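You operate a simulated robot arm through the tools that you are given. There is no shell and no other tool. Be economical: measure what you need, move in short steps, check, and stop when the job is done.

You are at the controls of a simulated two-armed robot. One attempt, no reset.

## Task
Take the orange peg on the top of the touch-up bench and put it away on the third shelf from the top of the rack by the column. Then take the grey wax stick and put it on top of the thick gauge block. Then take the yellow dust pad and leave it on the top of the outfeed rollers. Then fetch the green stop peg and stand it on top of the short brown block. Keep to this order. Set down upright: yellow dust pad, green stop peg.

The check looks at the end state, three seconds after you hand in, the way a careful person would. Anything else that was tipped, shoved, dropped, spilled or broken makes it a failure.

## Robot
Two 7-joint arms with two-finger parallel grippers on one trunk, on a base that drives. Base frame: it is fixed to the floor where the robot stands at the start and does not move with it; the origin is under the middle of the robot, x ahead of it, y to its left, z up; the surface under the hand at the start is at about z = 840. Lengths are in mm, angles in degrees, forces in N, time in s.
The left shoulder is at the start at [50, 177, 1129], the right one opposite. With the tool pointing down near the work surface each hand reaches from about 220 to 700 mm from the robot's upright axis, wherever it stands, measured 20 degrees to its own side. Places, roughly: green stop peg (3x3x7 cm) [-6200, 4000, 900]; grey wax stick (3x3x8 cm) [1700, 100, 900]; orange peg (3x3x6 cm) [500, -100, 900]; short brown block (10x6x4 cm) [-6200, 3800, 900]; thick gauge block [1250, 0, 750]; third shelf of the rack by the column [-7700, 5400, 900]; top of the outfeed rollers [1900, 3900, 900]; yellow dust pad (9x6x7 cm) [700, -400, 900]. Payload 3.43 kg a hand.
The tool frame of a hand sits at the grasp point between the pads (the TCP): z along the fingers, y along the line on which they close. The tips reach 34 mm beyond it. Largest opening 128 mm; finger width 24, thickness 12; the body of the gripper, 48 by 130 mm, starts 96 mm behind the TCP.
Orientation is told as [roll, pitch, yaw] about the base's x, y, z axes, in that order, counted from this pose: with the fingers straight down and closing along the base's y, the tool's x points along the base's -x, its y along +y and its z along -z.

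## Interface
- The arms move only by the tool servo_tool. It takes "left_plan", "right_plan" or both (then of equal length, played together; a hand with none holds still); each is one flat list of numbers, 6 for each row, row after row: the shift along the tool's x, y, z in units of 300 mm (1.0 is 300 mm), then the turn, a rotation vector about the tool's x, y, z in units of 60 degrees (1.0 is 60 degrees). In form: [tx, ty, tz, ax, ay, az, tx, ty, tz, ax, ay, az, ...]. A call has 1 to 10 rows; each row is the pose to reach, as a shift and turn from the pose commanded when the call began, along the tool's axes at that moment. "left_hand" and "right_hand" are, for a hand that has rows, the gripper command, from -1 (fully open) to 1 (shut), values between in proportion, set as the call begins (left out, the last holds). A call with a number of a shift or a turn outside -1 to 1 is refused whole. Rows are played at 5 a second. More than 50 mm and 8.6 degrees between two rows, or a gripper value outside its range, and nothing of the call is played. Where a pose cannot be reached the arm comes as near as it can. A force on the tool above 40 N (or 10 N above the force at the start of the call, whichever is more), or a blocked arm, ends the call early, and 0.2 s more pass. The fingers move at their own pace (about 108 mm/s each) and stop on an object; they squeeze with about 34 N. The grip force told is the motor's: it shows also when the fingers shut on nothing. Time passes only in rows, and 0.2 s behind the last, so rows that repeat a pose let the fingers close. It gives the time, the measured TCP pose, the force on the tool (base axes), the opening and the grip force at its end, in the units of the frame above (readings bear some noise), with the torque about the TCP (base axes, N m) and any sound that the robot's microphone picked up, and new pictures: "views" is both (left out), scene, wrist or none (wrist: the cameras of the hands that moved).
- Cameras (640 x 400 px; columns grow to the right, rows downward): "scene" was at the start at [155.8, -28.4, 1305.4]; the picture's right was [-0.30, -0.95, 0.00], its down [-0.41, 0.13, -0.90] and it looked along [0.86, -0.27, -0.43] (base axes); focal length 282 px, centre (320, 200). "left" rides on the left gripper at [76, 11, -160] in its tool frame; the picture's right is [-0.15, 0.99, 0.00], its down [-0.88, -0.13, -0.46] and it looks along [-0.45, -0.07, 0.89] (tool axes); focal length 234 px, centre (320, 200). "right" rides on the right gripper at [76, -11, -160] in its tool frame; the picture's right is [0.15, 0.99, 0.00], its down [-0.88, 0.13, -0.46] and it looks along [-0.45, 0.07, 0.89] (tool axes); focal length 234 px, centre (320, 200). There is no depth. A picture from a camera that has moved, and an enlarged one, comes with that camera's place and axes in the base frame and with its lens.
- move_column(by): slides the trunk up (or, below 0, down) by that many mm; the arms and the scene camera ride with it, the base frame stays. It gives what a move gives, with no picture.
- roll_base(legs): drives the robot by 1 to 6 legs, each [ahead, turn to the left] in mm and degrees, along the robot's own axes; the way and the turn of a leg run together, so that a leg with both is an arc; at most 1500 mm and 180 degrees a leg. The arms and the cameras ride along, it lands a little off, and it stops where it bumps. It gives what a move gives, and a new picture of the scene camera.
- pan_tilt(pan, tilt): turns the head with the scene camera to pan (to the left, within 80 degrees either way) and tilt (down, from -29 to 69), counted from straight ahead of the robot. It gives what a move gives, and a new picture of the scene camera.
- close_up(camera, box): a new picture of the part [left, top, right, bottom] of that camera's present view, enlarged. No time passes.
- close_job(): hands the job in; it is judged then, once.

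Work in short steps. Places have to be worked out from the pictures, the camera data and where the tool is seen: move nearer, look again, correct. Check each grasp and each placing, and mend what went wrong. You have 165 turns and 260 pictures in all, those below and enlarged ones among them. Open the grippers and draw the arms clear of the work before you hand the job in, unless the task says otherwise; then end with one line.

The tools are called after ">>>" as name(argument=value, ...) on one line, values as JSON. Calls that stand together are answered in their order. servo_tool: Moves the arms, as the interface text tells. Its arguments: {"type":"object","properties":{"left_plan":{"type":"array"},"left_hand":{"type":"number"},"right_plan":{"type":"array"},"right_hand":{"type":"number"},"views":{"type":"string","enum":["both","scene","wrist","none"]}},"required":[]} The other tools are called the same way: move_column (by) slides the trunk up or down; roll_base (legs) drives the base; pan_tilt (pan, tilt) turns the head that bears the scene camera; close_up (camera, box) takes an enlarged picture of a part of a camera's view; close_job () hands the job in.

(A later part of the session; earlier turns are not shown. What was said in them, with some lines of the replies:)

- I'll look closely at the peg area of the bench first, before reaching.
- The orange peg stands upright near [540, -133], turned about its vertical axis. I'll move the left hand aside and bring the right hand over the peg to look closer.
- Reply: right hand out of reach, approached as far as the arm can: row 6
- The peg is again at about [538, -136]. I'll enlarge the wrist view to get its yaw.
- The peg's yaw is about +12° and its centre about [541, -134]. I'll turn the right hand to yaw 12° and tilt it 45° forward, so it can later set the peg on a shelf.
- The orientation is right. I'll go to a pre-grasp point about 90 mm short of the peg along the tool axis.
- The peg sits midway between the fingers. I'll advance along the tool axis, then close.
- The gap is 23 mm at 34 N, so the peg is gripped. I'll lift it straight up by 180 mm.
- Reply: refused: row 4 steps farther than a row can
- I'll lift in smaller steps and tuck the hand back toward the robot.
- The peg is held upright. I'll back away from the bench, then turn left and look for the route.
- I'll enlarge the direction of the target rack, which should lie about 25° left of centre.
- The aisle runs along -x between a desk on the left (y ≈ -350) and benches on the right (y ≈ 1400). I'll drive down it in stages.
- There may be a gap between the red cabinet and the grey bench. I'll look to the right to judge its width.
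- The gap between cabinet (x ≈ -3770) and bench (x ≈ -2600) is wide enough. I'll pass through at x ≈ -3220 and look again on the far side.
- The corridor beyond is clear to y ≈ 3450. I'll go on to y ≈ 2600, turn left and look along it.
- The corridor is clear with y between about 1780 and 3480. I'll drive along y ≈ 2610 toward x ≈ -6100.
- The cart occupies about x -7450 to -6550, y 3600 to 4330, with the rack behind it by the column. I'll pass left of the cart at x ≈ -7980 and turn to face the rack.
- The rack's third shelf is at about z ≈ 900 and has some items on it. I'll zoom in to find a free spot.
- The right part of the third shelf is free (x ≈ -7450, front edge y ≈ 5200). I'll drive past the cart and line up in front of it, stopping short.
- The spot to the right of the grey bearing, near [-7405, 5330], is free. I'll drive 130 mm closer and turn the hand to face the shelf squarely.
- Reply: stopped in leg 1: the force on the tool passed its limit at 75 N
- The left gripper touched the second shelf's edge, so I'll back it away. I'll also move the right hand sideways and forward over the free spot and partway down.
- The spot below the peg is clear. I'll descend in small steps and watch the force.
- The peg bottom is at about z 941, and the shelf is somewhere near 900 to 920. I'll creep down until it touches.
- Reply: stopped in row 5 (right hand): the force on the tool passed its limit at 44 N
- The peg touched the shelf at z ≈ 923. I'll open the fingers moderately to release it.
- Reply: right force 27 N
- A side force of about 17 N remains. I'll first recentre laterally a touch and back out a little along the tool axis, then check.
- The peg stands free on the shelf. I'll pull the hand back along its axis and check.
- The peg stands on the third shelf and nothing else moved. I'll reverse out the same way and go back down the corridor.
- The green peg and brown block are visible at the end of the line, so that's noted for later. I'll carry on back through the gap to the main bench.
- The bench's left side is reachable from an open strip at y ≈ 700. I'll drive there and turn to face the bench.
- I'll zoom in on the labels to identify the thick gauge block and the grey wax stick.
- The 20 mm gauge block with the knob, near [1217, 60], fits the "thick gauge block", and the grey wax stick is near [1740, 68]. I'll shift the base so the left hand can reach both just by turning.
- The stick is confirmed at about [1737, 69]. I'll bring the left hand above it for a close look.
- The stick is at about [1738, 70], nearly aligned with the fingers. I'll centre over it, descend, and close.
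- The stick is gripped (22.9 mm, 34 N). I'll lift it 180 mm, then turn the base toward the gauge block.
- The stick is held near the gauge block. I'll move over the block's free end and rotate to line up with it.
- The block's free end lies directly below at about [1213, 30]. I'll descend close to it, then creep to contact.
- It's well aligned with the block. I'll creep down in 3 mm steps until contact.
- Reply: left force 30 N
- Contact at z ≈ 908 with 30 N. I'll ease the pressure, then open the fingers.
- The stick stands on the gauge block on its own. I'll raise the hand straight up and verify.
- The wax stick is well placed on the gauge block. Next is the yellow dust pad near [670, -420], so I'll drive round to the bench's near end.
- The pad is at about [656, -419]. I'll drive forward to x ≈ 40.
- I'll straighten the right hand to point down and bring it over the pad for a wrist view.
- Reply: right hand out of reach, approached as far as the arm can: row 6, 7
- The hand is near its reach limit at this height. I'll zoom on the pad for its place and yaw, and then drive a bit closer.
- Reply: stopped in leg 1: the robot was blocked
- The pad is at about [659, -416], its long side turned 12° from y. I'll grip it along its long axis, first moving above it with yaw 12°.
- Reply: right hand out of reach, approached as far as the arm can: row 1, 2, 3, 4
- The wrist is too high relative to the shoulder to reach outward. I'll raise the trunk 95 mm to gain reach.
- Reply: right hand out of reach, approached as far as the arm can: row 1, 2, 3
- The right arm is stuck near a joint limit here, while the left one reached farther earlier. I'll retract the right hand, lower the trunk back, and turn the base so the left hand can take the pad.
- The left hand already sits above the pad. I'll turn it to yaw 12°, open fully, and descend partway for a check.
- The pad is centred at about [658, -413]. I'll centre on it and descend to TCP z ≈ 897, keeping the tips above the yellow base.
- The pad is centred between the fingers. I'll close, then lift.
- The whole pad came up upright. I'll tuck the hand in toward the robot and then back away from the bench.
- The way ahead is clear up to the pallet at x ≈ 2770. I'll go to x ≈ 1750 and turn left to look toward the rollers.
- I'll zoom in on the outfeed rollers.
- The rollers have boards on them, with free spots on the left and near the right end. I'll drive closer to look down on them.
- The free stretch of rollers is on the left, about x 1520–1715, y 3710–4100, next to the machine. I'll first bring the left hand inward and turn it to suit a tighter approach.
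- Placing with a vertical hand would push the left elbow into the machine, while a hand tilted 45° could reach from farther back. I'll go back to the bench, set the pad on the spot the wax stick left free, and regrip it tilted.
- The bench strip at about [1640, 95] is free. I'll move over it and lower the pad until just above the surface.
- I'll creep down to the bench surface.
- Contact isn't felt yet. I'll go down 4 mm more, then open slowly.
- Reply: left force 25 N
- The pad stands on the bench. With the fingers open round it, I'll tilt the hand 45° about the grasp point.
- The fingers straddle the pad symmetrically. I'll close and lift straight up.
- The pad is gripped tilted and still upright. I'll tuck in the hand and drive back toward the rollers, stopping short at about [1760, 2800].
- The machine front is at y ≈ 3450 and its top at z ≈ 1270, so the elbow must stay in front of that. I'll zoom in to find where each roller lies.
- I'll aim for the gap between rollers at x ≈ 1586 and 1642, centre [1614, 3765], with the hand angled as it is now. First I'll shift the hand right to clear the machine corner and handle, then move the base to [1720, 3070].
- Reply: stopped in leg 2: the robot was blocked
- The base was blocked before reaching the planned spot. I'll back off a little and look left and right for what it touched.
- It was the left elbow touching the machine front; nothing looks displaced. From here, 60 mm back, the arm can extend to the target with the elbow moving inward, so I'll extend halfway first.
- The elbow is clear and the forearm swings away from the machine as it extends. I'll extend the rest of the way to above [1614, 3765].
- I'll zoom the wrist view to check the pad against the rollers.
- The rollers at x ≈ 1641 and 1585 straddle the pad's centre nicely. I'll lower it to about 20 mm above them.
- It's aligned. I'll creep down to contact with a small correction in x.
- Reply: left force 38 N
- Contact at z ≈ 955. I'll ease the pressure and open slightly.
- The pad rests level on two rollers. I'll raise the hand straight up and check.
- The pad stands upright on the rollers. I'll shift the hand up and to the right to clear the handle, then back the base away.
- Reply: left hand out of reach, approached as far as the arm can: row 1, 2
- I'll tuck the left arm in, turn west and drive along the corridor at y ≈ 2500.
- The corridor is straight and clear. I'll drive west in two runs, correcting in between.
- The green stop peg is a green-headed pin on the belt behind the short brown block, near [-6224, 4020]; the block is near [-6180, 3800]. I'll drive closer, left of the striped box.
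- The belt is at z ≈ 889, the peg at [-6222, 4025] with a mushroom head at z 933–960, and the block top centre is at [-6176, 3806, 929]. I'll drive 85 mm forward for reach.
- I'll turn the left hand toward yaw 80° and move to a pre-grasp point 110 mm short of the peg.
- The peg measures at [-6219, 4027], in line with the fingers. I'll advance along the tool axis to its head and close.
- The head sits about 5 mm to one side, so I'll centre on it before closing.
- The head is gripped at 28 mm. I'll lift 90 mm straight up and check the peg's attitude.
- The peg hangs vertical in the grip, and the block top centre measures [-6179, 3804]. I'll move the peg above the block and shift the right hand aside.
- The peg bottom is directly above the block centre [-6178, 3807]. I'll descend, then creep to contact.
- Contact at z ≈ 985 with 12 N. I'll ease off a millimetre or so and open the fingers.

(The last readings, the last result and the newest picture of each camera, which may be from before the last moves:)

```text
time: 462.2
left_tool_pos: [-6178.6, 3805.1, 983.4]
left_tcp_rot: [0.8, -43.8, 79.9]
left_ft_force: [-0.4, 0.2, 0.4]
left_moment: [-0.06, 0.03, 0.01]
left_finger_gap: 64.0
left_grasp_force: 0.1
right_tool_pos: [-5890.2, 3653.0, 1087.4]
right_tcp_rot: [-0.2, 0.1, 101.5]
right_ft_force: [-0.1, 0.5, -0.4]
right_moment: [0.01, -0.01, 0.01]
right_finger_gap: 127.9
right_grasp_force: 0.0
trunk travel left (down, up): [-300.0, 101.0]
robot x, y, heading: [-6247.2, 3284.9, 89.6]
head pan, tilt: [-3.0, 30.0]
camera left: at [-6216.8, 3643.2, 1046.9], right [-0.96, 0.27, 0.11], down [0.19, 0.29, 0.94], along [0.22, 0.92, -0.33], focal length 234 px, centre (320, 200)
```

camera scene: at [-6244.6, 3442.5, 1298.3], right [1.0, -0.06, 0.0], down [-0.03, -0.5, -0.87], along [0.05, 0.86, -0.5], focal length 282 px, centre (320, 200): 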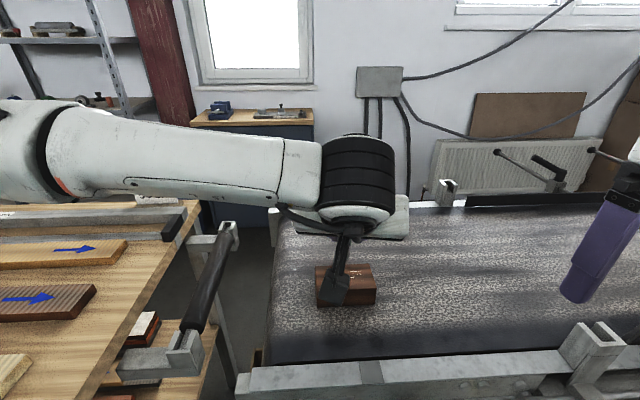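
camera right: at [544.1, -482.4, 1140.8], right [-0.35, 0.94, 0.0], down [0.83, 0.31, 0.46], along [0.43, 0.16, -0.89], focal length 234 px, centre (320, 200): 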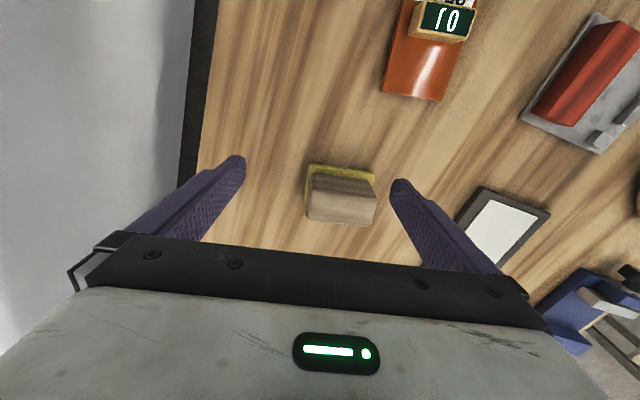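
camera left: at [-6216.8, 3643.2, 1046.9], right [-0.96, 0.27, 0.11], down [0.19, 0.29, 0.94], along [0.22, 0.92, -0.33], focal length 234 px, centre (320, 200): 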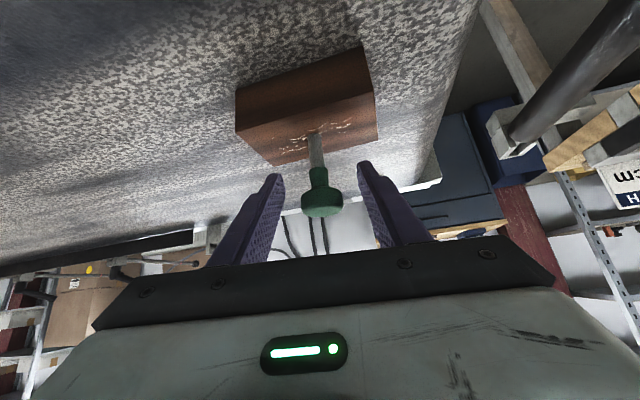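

The peg stands free on the block. I'll draw the hand back along its axis and check.

>>> servo_tool(left_plan=[0, 0, -0.06, 0, 0, 0, 0, 0, -0.14, 0, 0, 0, 0, 0, -0.25, 0, 0, 0, 0, 0, -0.38, 0, 0, 0, 0.02, 0.1, -0.5, 0, 0, 0, 0.05, 0.25, -0.55, 0, 0, 0], views="scene")

>>> close_up(camera="scene", box=[250, 170, 430, 320])

```text
time: 463.6
left_tool_pos: [-6272.8, 3694.0, 1092.5]
left_tcp_rot: [0.7, -43.8, 79.8]
left_ft_force: [-0.7, -0.2, 1.1]
left_moment: [0.0, -0.01, -0.04]
left_finger_gap: 64.1
left_grasp_force: 0.1
right_tool_pos: [-5889.9, 3652.8, 1087.6]
right_tcp_rot: [0.0, 0.1, 101.4]
right_ft_force: [-0.6, 0.1, 0.3]
right_moment: [0.01, -0.01, 0.01]
right_finger_gap: 127.8
right_grasp_force: 0.1
trunk travel left (down, up): [-300.0, 101.0]
robot x, y, heading: [-6249.2, 3282.7, 89.4]
head pan, tilt: [-3.0, 30.0]
camera scene: at [-6245.4, 3442.2, 1298.3], right [1.0, -0.06, 0.0], down [-0.03, -0.5, -0.87], along [0.05, 0.86, -0.5], focal length 282 px, centre (320, 200)
```

scene: 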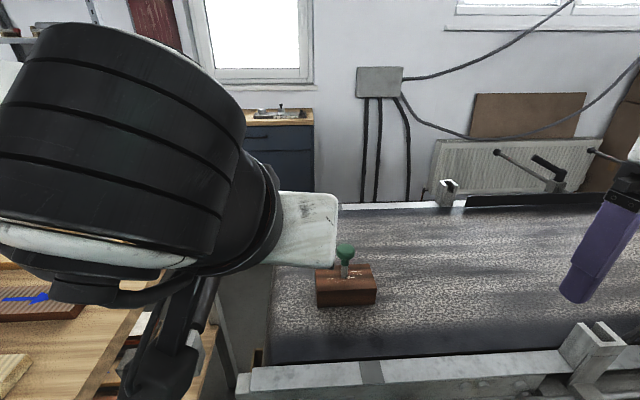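

```text
2.67 times, centred on (340, 245) of scene
camera zoom: at [-6245.4, 3442.2, 1298.3], right [1.0, -0.06, 0.0], down [-0.03, -0.5, -0.87], along [0.05, 0.86, -0.5], focal length 752 px, centre (267, 80)
```

zoom: 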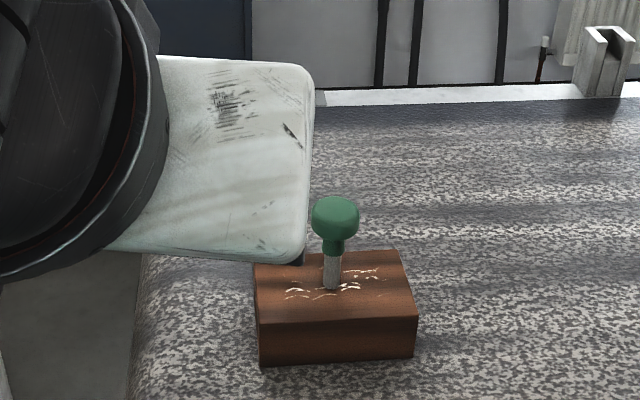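

The peg stands upright on the block. I'll back the base away with the grippers open, and take a last look.

>>> roll_base(legs=[[-450, 0]])

>>> servo_tool(left_plan=[0, 0, 0, 0, 0, 0, 0, 0, 0, 0, 0, 0, 0, 0, 0, 0, 0, 0], left_hand=-1, views="none")

>>> close_up(camera="scene", box=[260, 120, 420, 240])

```text
time: 466.3
left_tool_pos: [-6274.2, 3243.0, 1093.9]
left_tcp_rot: [0.7, -43.8, 79.8]
left_ft_force: [-0.6, 0.4, 0.2]
left_moment: [0.03, 0.01, 0.01]
left_finger_gap: 64.3
left_grasp_force: 0.1
right_tool_pos: [-5892.5, 3201.7, 1087.6]
right_tcp_rot: [-0.1, 0.0, 101.4]
right_ft_force: [0.2, -1.1, 0.0]
right_moment: [0.03, -0.04, 0.0]
right_finger_gap: 127.9
right_grasp_force: 0.0
trunk travel left (down, up): [-300.0, 101.0]
robot x, y, heading: [-6250.5, 2830.7, 89.8]
head pan, tilt: [-3.0, 30.0]
camera scene: at [-6247.3, 2990.7, 1298.4], right [1.0, -0.06, 0.0], down [-0.03, -0.5, -0.87], along [0.05, 0.86, -0.5], focal length 282 px, centre (320, 200)
```

scene: 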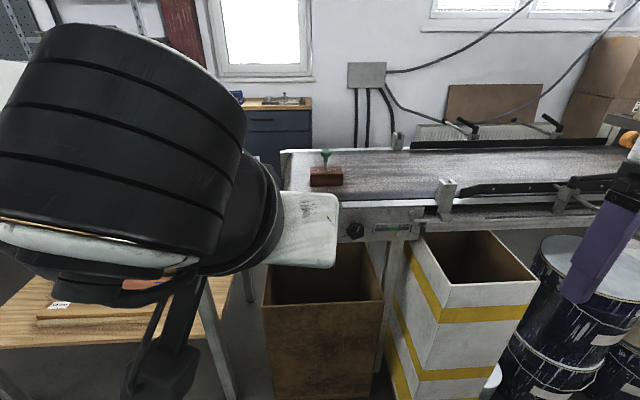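

```text
time: 467.1
left_tool_pos: [-6275.4, 3242.9, 1092.2]
left_tcp_rot: [0.7, -43.7, 80.0]
left_ft_force: [-0.6, 0.1, -0.1]
left_moment: [0.03, 0.0, -0.03]
left_finger_gap: 127.8
left_grasp_force: 0.0
right_tool_pos: [-5892.9, 3202.3, 1086.6]
right_tcp_rot: [-0.1, 0.1, 101.4]
right_ft_force: [-0.9, -0.2, 0.0]
right_moment: [0.02, 0.0, 0.02]
right_finger_gap: 127.8
right_grasp_force: 0.2
trunk travel left (down, up): [-300.0, 101.0]
robot x, y, heading: [-6250.7, 2832.6, 89.5]
head pan, tilt: [-3.0, 30.0]
```

```text
3.33 times, centred on (340, 180) of scene
camera zoom: at [-6247.3, 2991.1, 1298.3], right [1.0, -0.06, 0.0], down [-0.03, -0.5, -0.87], along [0.05, 0.86, -0.5], focal length 940 px, centre (253, 267)
```

zoom: 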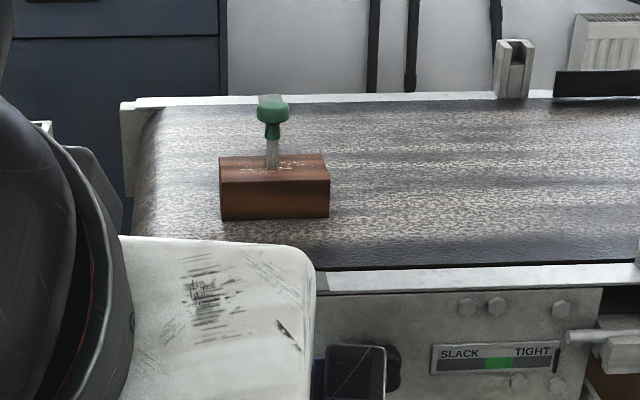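

All four items are in place, the grippers are open and the arms are clear, so I'll hand in.

>>> close_job()

```text
The job is handed in.
```

All four items were placed in the order you gave, and the job is handed in: the orange peg is on the third shelf, the wax stick on the 20 mm gauge block, the dust pad upright on the rollers, and the green stop peg upright on the brown block. I took the 20 mm block with the knob to be the thick gauge block; on the way the robot bumped the rack's second shelf, the bench and the coating machine, and I saw nothing move.
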